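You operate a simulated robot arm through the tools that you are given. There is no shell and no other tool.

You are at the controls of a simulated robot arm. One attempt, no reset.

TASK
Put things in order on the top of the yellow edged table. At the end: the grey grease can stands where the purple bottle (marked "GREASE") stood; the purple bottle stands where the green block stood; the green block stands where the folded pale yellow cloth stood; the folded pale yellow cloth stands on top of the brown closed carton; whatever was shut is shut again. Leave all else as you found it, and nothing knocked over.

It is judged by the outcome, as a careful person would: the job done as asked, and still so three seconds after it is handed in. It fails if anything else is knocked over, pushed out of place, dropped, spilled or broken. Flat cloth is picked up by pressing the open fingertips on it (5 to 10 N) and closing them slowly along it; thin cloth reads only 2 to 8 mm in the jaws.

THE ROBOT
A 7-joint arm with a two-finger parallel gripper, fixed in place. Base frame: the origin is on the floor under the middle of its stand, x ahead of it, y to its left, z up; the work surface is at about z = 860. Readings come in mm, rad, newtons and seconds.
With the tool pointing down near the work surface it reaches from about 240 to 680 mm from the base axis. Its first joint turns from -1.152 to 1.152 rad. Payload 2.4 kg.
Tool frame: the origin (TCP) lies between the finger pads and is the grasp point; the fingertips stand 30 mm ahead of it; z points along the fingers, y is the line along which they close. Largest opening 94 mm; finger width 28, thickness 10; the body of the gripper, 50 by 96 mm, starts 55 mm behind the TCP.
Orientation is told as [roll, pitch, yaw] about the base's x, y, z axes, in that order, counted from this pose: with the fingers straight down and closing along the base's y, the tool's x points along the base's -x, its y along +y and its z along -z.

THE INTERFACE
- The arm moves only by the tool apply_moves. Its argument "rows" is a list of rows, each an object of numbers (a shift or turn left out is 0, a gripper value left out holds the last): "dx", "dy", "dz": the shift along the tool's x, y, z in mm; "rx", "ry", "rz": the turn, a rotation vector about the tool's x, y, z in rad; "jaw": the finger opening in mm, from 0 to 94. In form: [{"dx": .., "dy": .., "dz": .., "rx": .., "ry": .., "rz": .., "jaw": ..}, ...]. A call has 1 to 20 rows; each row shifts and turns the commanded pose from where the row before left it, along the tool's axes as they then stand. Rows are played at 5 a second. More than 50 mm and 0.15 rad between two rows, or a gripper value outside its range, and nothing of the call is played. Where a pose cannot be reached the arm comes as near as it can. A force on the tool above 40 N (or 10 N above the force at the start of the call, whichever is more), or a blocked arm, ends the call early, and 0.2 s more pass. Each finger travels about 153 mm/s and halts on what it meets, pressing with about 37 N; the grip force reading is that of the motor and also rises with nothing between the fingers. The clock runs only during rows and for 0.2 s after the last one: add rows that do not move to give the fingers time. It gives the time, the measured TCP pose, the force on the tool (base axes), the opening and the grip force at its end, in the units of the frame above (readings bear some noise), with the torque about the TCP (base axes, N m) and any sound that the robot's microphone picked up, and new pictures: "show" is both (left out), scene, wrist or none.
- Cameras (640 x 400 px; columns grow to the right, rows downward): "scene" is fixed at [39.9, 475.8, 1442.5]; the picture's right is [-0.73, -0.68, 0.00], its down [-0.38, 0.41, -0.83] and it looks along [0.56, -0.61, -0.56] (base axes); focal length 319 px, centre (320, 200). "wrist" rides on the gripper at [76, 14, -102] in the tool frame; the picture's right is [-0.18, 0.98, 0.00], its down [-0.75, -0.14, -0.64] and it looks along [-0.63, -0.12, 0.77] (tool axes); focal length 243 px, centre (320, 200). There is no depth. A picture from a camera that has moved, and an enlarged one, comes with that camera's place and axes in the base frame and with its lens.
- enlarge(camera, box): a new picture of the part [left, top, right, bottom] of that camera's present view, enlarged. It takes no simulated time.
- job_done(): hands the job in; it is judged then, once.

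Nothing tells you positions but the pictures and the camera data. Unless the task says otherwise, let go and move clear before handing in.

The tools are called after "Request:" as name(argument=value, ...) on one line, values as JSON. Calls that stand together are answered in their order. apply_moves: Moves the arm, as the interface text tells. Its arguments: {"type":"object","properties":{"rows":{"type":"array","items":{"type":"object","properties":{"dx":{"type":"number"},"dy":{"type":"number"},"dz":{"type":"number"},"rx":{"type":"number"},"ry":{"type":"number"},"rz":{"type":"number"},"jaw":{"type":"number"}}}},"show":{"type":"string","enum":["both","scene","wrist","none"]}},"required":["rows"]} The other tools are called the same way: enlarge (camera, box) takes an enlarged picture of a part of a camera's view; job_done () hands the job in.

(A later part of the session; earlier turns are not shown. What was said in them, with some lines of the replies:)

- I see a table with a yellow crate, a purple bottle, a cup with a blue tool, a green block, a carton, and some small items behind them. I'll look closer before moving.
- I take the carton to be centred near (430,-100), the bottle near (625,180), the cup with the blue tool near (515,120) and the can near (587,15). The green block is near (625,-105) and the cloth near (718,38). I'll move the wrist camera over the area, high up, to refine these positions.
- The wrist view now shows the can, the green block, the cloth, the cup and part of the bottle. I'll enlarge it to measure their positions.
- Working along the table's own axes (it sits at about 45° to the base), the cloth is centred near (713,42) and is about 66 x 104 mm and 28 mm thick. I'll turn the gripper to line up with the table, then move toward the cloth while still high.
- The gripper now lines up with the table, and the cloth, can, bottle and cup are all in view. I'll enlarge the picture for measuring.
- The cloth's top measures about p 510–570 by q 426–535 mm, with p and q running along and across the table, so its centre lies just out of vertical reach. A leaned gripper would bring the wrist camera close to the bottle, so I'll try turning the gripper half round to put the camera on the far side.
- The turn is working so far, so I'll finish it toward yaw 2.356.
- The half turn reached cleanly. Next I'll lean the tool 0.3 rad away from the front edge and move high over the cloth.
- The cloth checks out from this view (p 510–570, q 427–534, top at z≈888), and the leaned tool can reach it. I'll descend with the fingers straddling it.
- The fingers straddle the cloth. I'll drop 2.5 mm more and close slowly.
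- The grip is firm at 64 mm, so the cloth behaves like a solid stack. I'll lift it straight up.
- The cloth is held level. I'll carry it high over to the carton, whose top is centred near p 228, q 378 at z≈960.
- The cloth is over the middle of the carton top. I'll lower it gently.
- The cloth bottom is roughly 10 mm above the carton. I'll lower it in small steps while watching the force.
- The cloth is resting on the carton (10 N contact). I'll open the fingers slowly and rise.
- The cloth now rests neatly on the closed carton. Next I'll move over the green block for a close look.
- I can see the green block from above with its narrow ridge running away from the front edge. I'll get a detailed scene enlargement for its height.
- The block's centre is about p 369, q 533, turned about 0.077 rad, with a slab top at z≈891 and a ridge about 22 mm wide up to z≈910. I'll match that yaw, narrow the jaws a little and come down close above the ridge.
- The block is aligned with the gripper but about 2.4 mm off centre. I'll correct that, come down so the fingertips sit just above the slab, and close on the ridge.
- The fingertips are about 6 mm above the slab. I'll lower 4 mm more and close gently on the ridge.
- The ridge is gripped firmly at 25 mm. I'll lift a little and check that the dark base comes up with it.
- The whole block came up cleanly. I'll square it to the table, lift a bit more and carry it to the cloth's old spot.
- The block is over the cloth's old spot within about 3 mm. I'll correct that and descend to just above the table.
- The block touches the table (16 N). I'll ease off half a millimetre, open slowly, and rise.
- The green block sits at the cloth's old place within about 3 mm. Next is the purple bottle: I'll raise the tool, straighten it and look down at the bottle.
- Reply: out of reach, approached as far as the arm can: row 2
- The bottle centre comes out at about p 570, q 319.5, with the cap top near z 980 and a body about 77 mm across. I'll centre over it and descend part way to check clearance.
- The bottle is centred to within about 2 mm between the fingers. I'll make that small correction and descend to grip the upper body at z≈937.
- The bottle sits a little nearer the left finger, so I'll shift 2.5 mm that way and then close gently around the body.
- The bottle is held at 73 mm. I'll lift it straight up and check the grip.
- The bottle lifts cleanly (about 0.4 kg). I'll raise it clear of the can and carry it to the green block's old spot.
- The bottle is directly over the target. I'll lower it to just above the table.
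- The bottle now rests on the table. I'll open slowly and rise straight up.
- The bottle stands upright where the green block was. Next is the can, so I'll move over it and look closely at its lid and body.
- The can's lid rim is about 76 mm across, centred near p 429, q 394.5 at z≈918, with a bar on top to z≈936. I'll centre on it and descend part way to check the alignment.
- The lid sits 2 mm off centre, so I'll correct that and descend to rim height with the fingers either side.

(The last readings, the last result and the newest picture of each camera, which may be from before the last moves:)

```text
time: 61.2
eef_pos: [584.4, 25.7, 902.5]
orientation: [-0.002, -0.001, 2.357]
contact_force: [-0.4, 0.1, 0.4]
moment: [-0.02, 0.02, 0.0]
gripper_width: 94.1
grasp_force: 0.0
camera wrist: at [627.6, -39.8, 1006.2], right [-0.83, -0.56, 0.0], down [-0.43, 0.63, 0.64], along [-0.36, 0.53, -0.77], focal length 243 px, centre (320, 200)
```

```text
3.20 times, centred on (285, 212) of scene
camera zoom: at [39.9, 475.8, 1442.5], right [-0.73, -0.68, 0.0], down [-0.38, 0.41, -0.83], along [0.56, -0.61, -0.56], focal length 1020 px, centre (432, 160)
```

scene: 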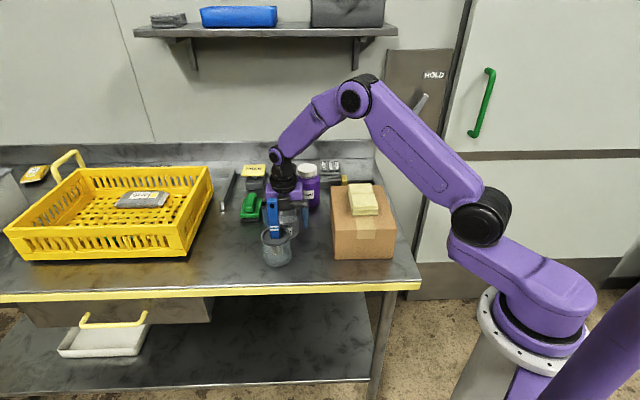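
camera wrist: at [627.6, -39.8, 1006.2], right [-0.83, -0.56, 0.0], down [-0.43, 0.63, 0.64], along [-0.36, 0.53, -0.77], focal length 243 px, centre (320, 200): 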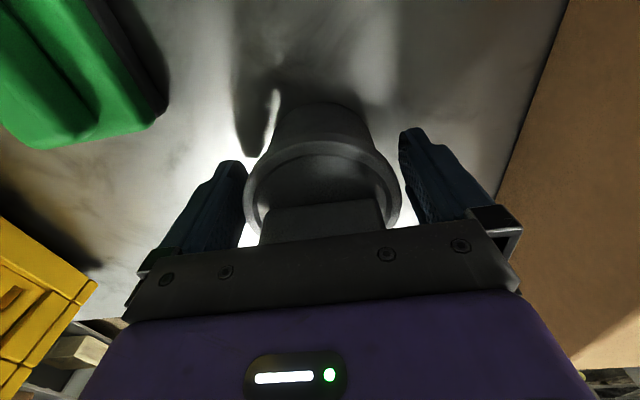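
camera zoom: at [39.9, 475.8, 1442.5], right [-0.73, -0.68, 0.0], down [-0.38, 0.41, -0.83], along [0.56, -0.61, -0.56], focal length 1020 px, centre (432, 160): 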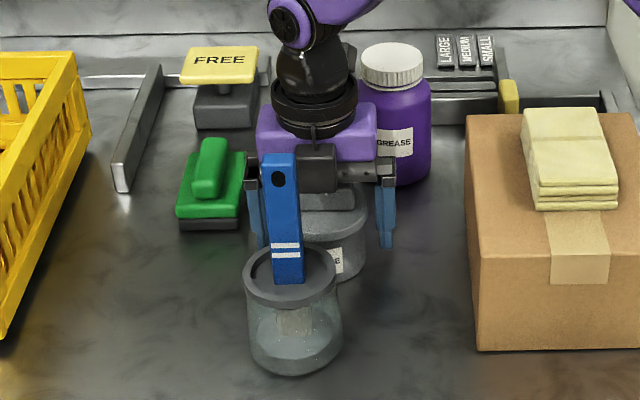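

The fingers straddle the rim with a small offset, so I'll shift 2 mm and close slowly on it.

Request:
apply_moves(rows=[{"dy": 2}, {}, {"jaw": 86}, {"jaw": 82}, {"jaw": 79}, {"jaw": 76}, {"jaw": 73}, {"jaw": 70}, {}, {}])

Request:
enlarge(camera="wrist", box=[200, 60, 460, 240])

Request:
enlarge(camera="scene", box=[250, 190, 320, 275])

```text
time: 63.4
eef_pos: [582.6, 23.6, 904.6]
orientation: [-0.001, -0.002, 2.356]
contact_force: [1.6, 1.1, 1.2]
moment: [0.03, -0.01, -0.01]
gripper_width: 78.6
grasp_force: 36.7
camera wrist: at [627.0, -40.6, 1007.1], right [-0.83, -0.56, 0.0], down [-0.43, 0.63, 0.64], along [-0.36, 0.53, -0.77], focal length 243 px, centre (320, 200)
```

scene: 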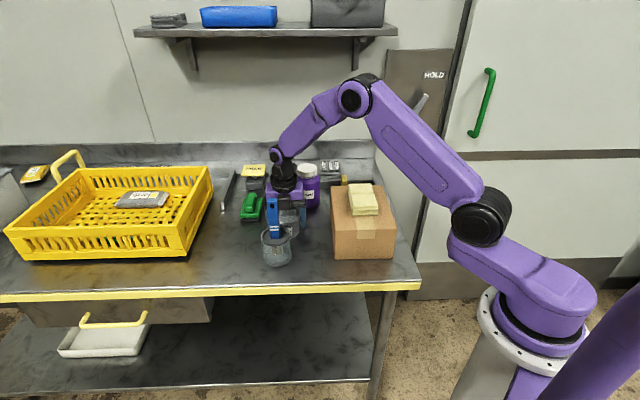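
wrist: 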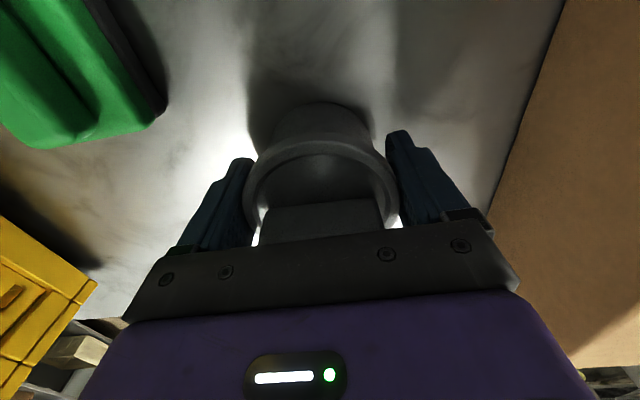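

```text
2.22 times, centred on (330, 150) of wrist
camera zoom: at [627.0, -40.6, 1007.1], right [-0.83, -0.56, 0.0], down [-0.43, 0.63, 0.64], along [-0.36, 0.53, -0.77], focal length 539 px, centre (298, 311)
```

zoom: 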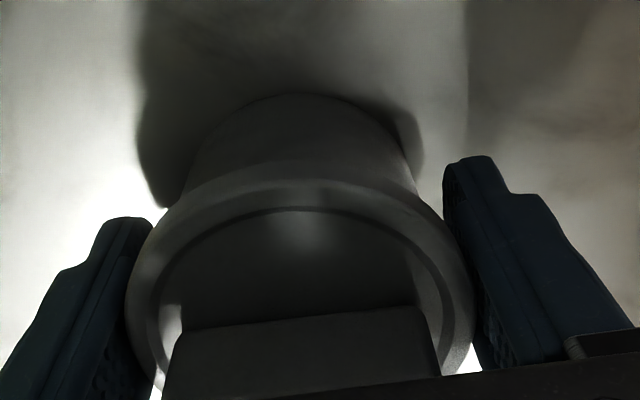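

```text
4.71 times, centred on (285, 232) of scene
camera zoom: at [40.0, 475.8, 1442.5], right [-0.73, -0.68, 0.0], down [-0.38, 0.41, -0.83], along [0.56, -0.61, -0.56], focal length 1500 px, centre (485, 47)
```

zoom: 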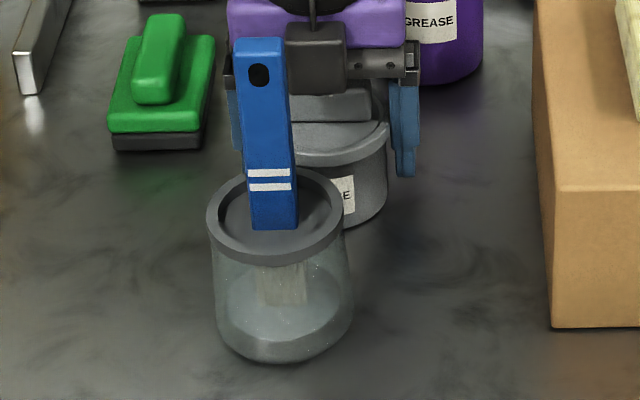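

The rim is held at 78.6 mm. I'll lift just 6 mm to see whether the whole can comes up or only the lid.

Request:
apply_moves(rows=[{"dz": -3}, {"dz": -3}, {}, {}])

Request:
enlarge(camera="scene", box=[250, 190, 320, 275])

Request:
enlarge(camera="wrist", box=[200, 60, 460, 240])

```text
time: 64.4
eef_pos: [585.2, 23.4, 909.4]
orientation: [0.0, 0.001, 2.356]
contact_force: [-0.3, 0.1, -2.9]
moment: [0.01, -0.03, 0.04]
gripper_width: 78.2
grasp_force: 36.6
camera wrist: at [627.6, -41.4, 1012.7], right [-0.83, -0.56, 0.0], down [-0.43, 0.63, 0.64], along [-0.36, 0.53, -0.77], focal length 243 px, centre (320, 200)
```

scene: 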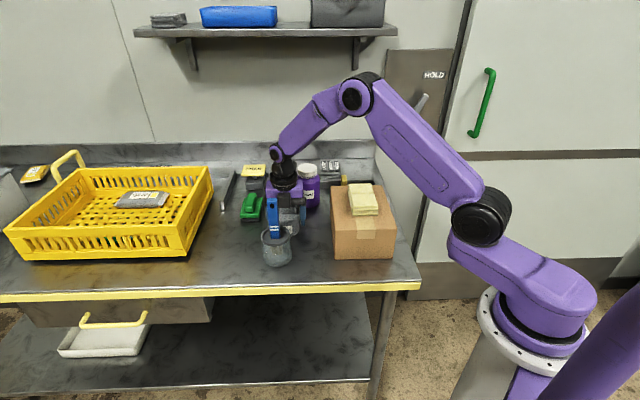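
wrist: 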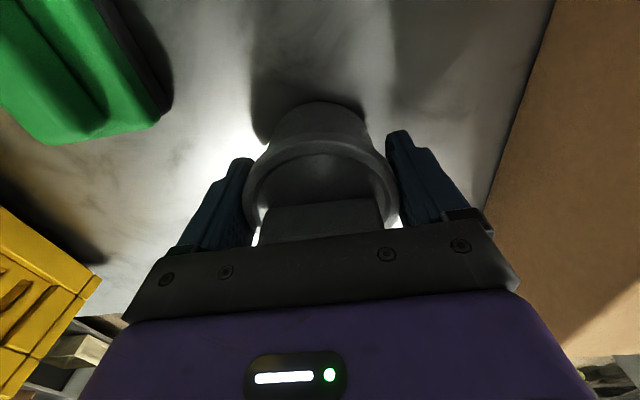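

```text
4.71 times, centred on (285, 232) of scene
camera zoom: at [40.0, 475.8, 1442.5], right [-0.73, -0.68, 0.0], down [-0.38, 0.41, -0.83], along [0.56, -0.61, -0.56], focal length 1500 px, centre (485, 47)
```

zoom: 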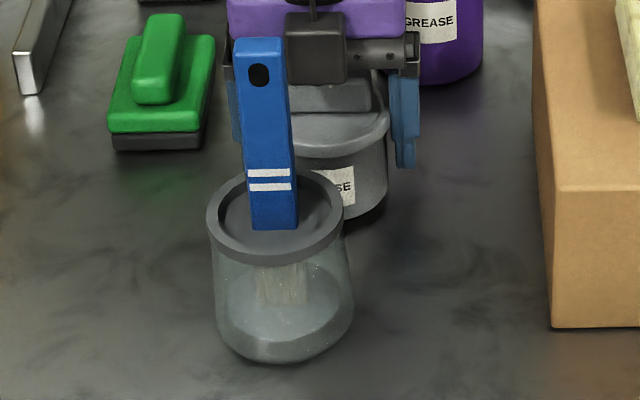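

```text
2.22 times, centred on (330, 150) of wrist
camera zoom: at [627.6, -41.4, 1012.7], right [-0.83, -0.56, 0.0], down [-0.43, 0.63, 0.64], along [-0.36, 0.53, -0.77], focal length 539 px, centre (298, 311)
```

zoom: 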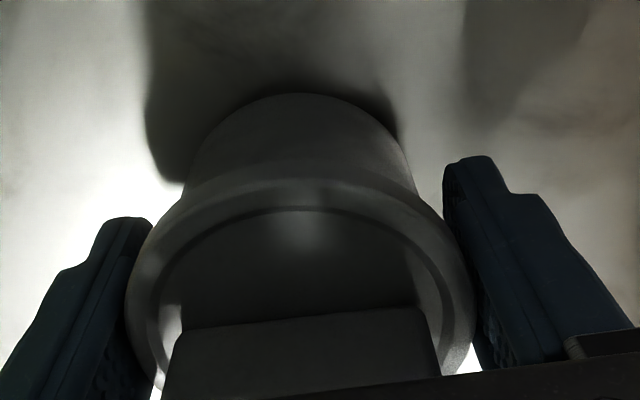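

The whole can comes up as one piece (about 0.3 kg). I'll lift it clear and carry it around the brush cup to the bottle's old spot.

Request:
apply_moves(rows=[{"dz": -20}, {"dz": -30}, {"dz": -31}, {"dx": -2, "dy": -12}, {"dx": -5, "dy": -25}, {"dx": -5, "dy": -25}, {"dx": -5, "dy": -25}, {"dx": -5, "dy": -14}, {"dx": -18, "dy": -14}, {"dx": -22, "dy": -16}, {"dx": -14, "dy": -10}, {}, {}])

Request:
enlarge(camera="scene", box=[180, 140, 300, 275])

```text
time: 67.2
eef_pos: [627.9, 178.1, 991.2]
orientation: [0.0, 0.0, 2.354]
contact_force: [0.5, 0.3, -2.3]
moment: [0.0, 0.03, 0.02]
gripper_width: 78.5
grasp_force: 36.9
camera wrist: at [672.0, 113.9, 1093.7], right [-0.83, -0.56, 0.0], down [-0.43, 0.63, 0.64], along [-0.36, 0.53, -0.77], focal length 243 px, centre (320, 200)
```

scene: 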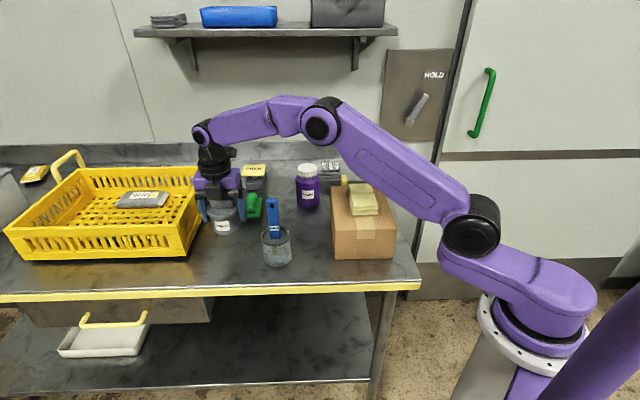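
wrist: 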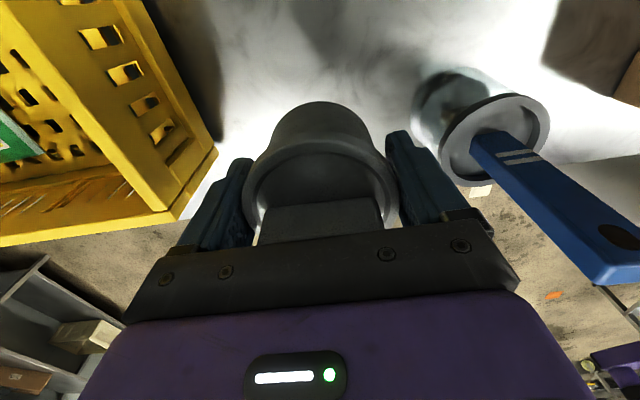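

```text
2.96 times, centred on (240, 208) of scene
camera zoom: at [40.0, 475.8, 1442.5], right [-0.73, -0.68, 0.0], down [-0.38, 0.41, -0.83], along [0.56, -0.61, -0.56], focal length 944 px, centre (557, 178)
```

zoom: 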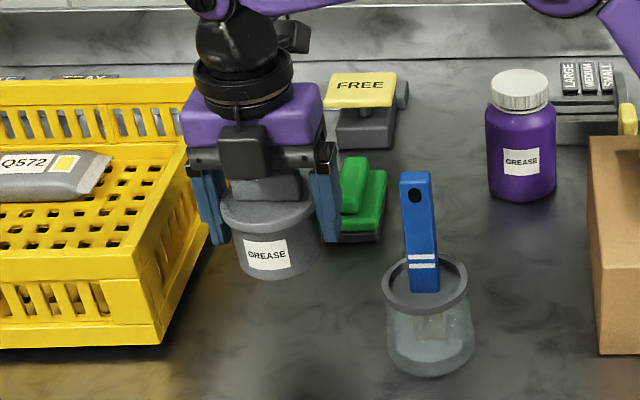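

The can is over the bottle's old place. I'll lower it to just above the table.

Request:
apply_moves(rows=[{"dx": 1.2, "dy": -1, "dz": 20}, {"dz": 30}, {"dz": 22}, {"dz": 10}, {}, {}], show="scene")

```text
time: 68.6
eef_pos: [629.1, 177.5, 907.7]
orientation: [0.0, 0.0, 2.357]
contact_force: [0.4, -0.4, -1.9]
moment: [0.01, 0.0, 0.03]
gripper_width: 78.0
grasp_force: 36.9
```

scene: 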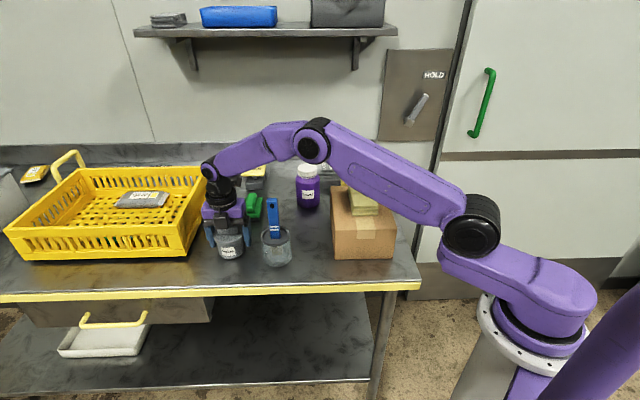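

Request:
apply_moves(rows=[{"dz": 1.2}, {"dz": 1}, {}, {}], show="none")

```text
time: 69.6
eef_pos: [629.4, 177.6, 906.6]
orientation: [-0.001, -0.002, 2.356]
contact_force: [0.3, -0.2, -1.9]
moment: [0.01, 0.01, -0.02]
gripper_width: 78.2
grasp_force: 36.9
```

Request:
apply_moves(rows=[{"dz": 1}, {}, {}], show="none")

```text
time: 70.4
eef_pos: [630.6, 177.5, 905.6]
orientation: [-0.001, 0.0, 2.356]
contact_force: [0.0, -0.5, -2.3]
moment: [0.0, 0.01, 0.04]
gripper_width: 78.3
grasp_force: 37.6
```

Request:
apply_moves(rows=[{"dz": 0.8}, {}, {}], show="none")

```text
time: 71.2
eef_pos: [629.3, 177.0, 904.5]
orientation: [0.0, 0.0, 2.356]
contact_force: [-0.4, -0.3, -2.2]
moment: [-0.03, 0.02, 0.01]
gripper_width: 78.3
grasp_force: 37.4
```

Request:
apply_moves(rows=[{"dz": 0.8}, {}, {}], show="scene")

Request:
enlarge(camera="scene", box=[195, 190, 275, 275])

```text
time: 72.0
eef_pos: [631.3, 177.0, 903.5]
orientation: [0.001, 0.001, 2.356]
contact_force: [-0.4, -0.8, -0.4]
moment: [-0.03, -0.03, -0.02]
gripper_width: 78.5
grasp_force: 36.9
```

scene: 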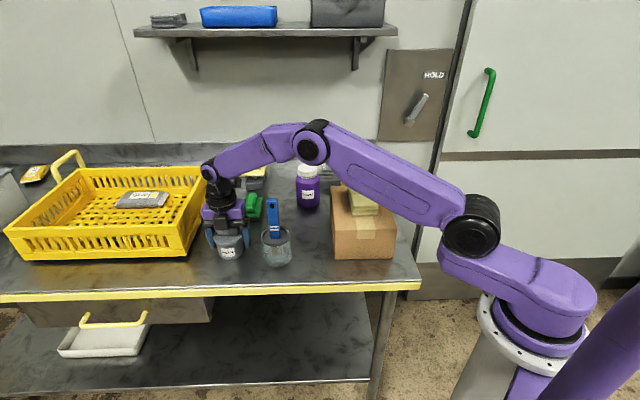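

```text
4.71 times, centred on (235, 232) of scene
camera zoom: at [40.0, 475.8, 1442.5], right [-0.73, -0.68, 0.0], down [-0.38, 0.41, -0.83], along [0.56, -0.61, -0.56], focal length 1500 px, centre (720, 47)
```

zoom: 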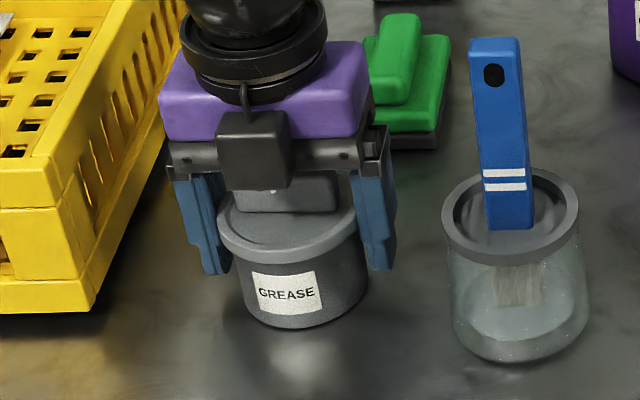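

Request:
apply_moves(rows=[{"dz": 0.7}, {}, {}], show="none")

```text
time: 72.8
eef_pos: [630.2, 178.6, 904.1]
orientation: [-0.001, 0.001, 2.357]
contact_force: [-1.4, 1.0, 10.4]
moment: [-0.02, 0.14, -0.06]
gripper_width: 78.4
grasp_force: 37.2
```

The can is on the table. I'll open slowly and rise clear.

Request:
apply_moves(rows=[{"dz": -0.5}, {"jaw": 80}, {"jaw": 83}, {"jaw": 88}, {"jaw": 94}, {}, {"dz": -15}, {"dz": -30}, {"dz": -35}, {"dz": -40}, {"dz": -30}, {}])

Request:
enlarge(camera="scene", box=[180, 140, 410, 280])

Request:
enlarge(camera="wrist", box=[200, 40, 460, 240])

```text
time: 75.4
eef_pos: [632.7, 178.2, 1053.6]
orientation: [-0.001, -0.001, 2.356]
contact_force: [0.4, 0.4, 0.5]
moment: [0.04, -0.01, 0.04]
gripper_width: 94.2
grasp_force: 0.1
camera wrist: at [676.3, 113.7, 1156.7], right [-0.83, -0.56, 0.0], down [-0.43, 0.63, 0.64], along [-0.36, 0.53, -0.77], focal length 243 px, centre (320, 200)
```

scene: 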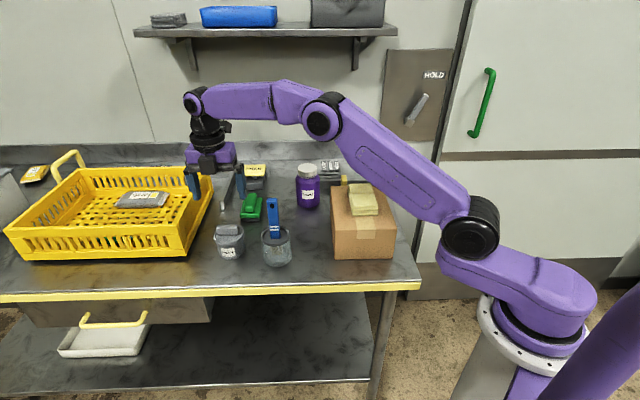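
wrist: 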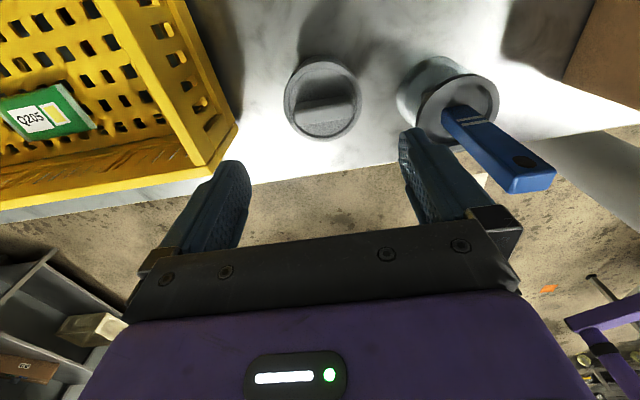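

```text
2.78 times, centred on (295, 210) of scene
camera zoom: at [39.9, 475.8, 1442.5], right [-0.73, -0.68, 0.0], down [-0.38, 0.41, -0.83], along [0.56, -0.61, -0.56], focal length 887 px, centre (390, 172)
```

zoom: 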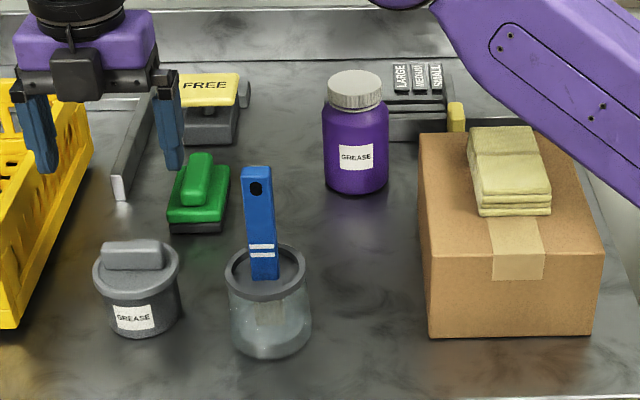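

```text
2.00 times, centred on (330, 140) of wrist
camera zoom: at [676.3, 113.7, 1156.7], right [-0.83, -0.56, 0.0], down [-0.43, 0.63, 0.64], along [-0.36, 0.53, -0.77], focal length 485 px, centre (300, 320)
```

zoom: 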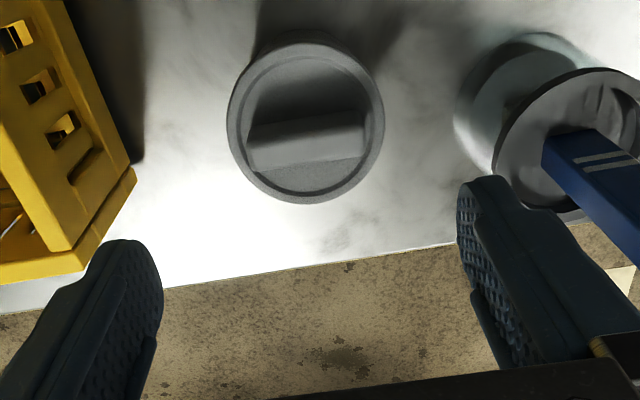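

All four things are in their places and upright, and the cup, brush, crate and carton look untouched. I'll move the arm up and back, then take a last look.

Request:
apply_moves(rows=[{"dz": -30}, {"dx": 8, "dy": 20, "dz": -20}, {"dx": 8, "dy": 30, "dz": -15}, {"dx": 8, "dy": 35, "dz": -15}, {"dx": 8, "dy": 35, "dz": -10}, {}, {}, {}])

Request:
enlarge(camera="scene", box=[180, 140, 410, 280])

Request:
enlarge(camera="wrist", box=[180, 0, 500, 230])

```text
time: 77.2
eef_pos: [569.9, 67.8, 1141.1]
orientation: [0.0, -0.001, 2.357]
contact_force: [-0.1, -0.3, -1.1]
moment: [0.03, 0.02, -0.03]
gripper_width: 94.0
grasp_force: 0.0
camera wrist: at [612.8, 3.4, 1244.6], right [-0.83, -0.56, 0.0], down [-0.43, 0.63, 0.64], along [-0.36, 0.53, -0.77], focal length 243 px, centre (320, 200)
```

scene: 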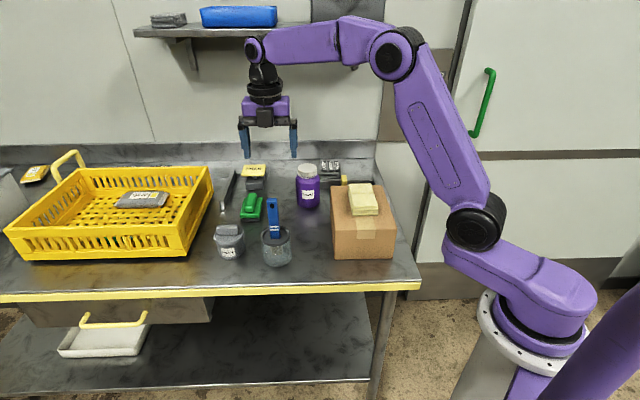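
wrist: 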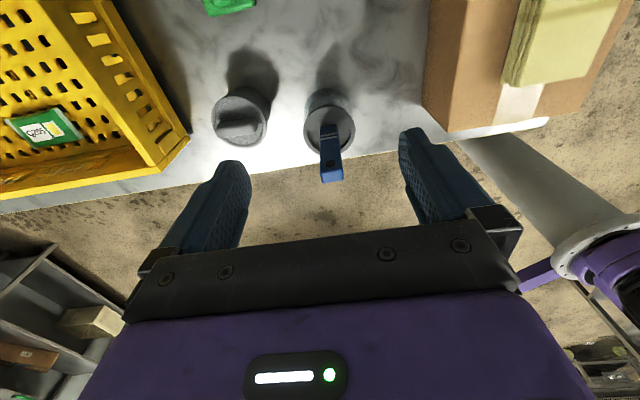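

```text
2.78 times, centred on (295, 210) of scene
camera zoom: at [39.9, 475.8, 1442.5], right [-0.73, -0.68, 0.0], down [-0.38, 0.41, -0.83], along [0.56, -0.61, -0.56], focal length 887 px, centre (390, 172)
```

zoom: 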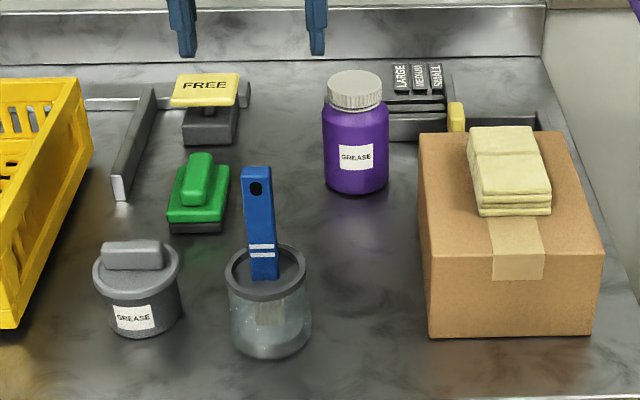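

```text
1.74 times, centred on (340, 115) of wrist
camera zoom: at [612.8, 3.4, 1244.6], right [-0.83, -0.56, 0.0], down [-0.43, 0.63, 0.64], along [-0.36, 0.53, -0.77], focal length 422 px, centre (285, 348)
```

zoom: 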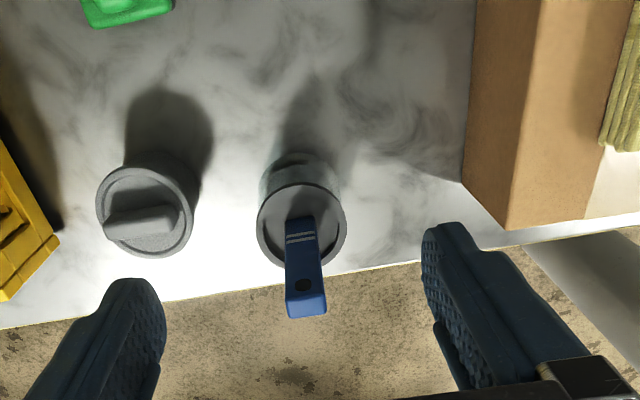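

The can stands where the bottle was, the bottle where the green block was, and the green block where the cloth was. The cloth lies on the closed carton, nothing was opened or knocked over, and the arm is clear, so I'm handing in.

Request:
job_done()

```text
The job is handed in.
```

The job is done and handed in. The last pictures show everything upright and in place:

- **Grey grease can:** it stands where the purple bottle stood.
- **Purple bottle:** it stands where the green block stood.
- **Green block:** it stands within about 3 mm of where the folded cloth was. I set it square to the table; it had been turned slightly in its old spot.
- **Folded pale yellow cloth:** it lies flat on top of the brown carton, still folded.

Nothing was opened along the way, so the carton and everything else that was shut is still shut. The brush cup and yellow crate look untouched. The gripper is open and well above the table.
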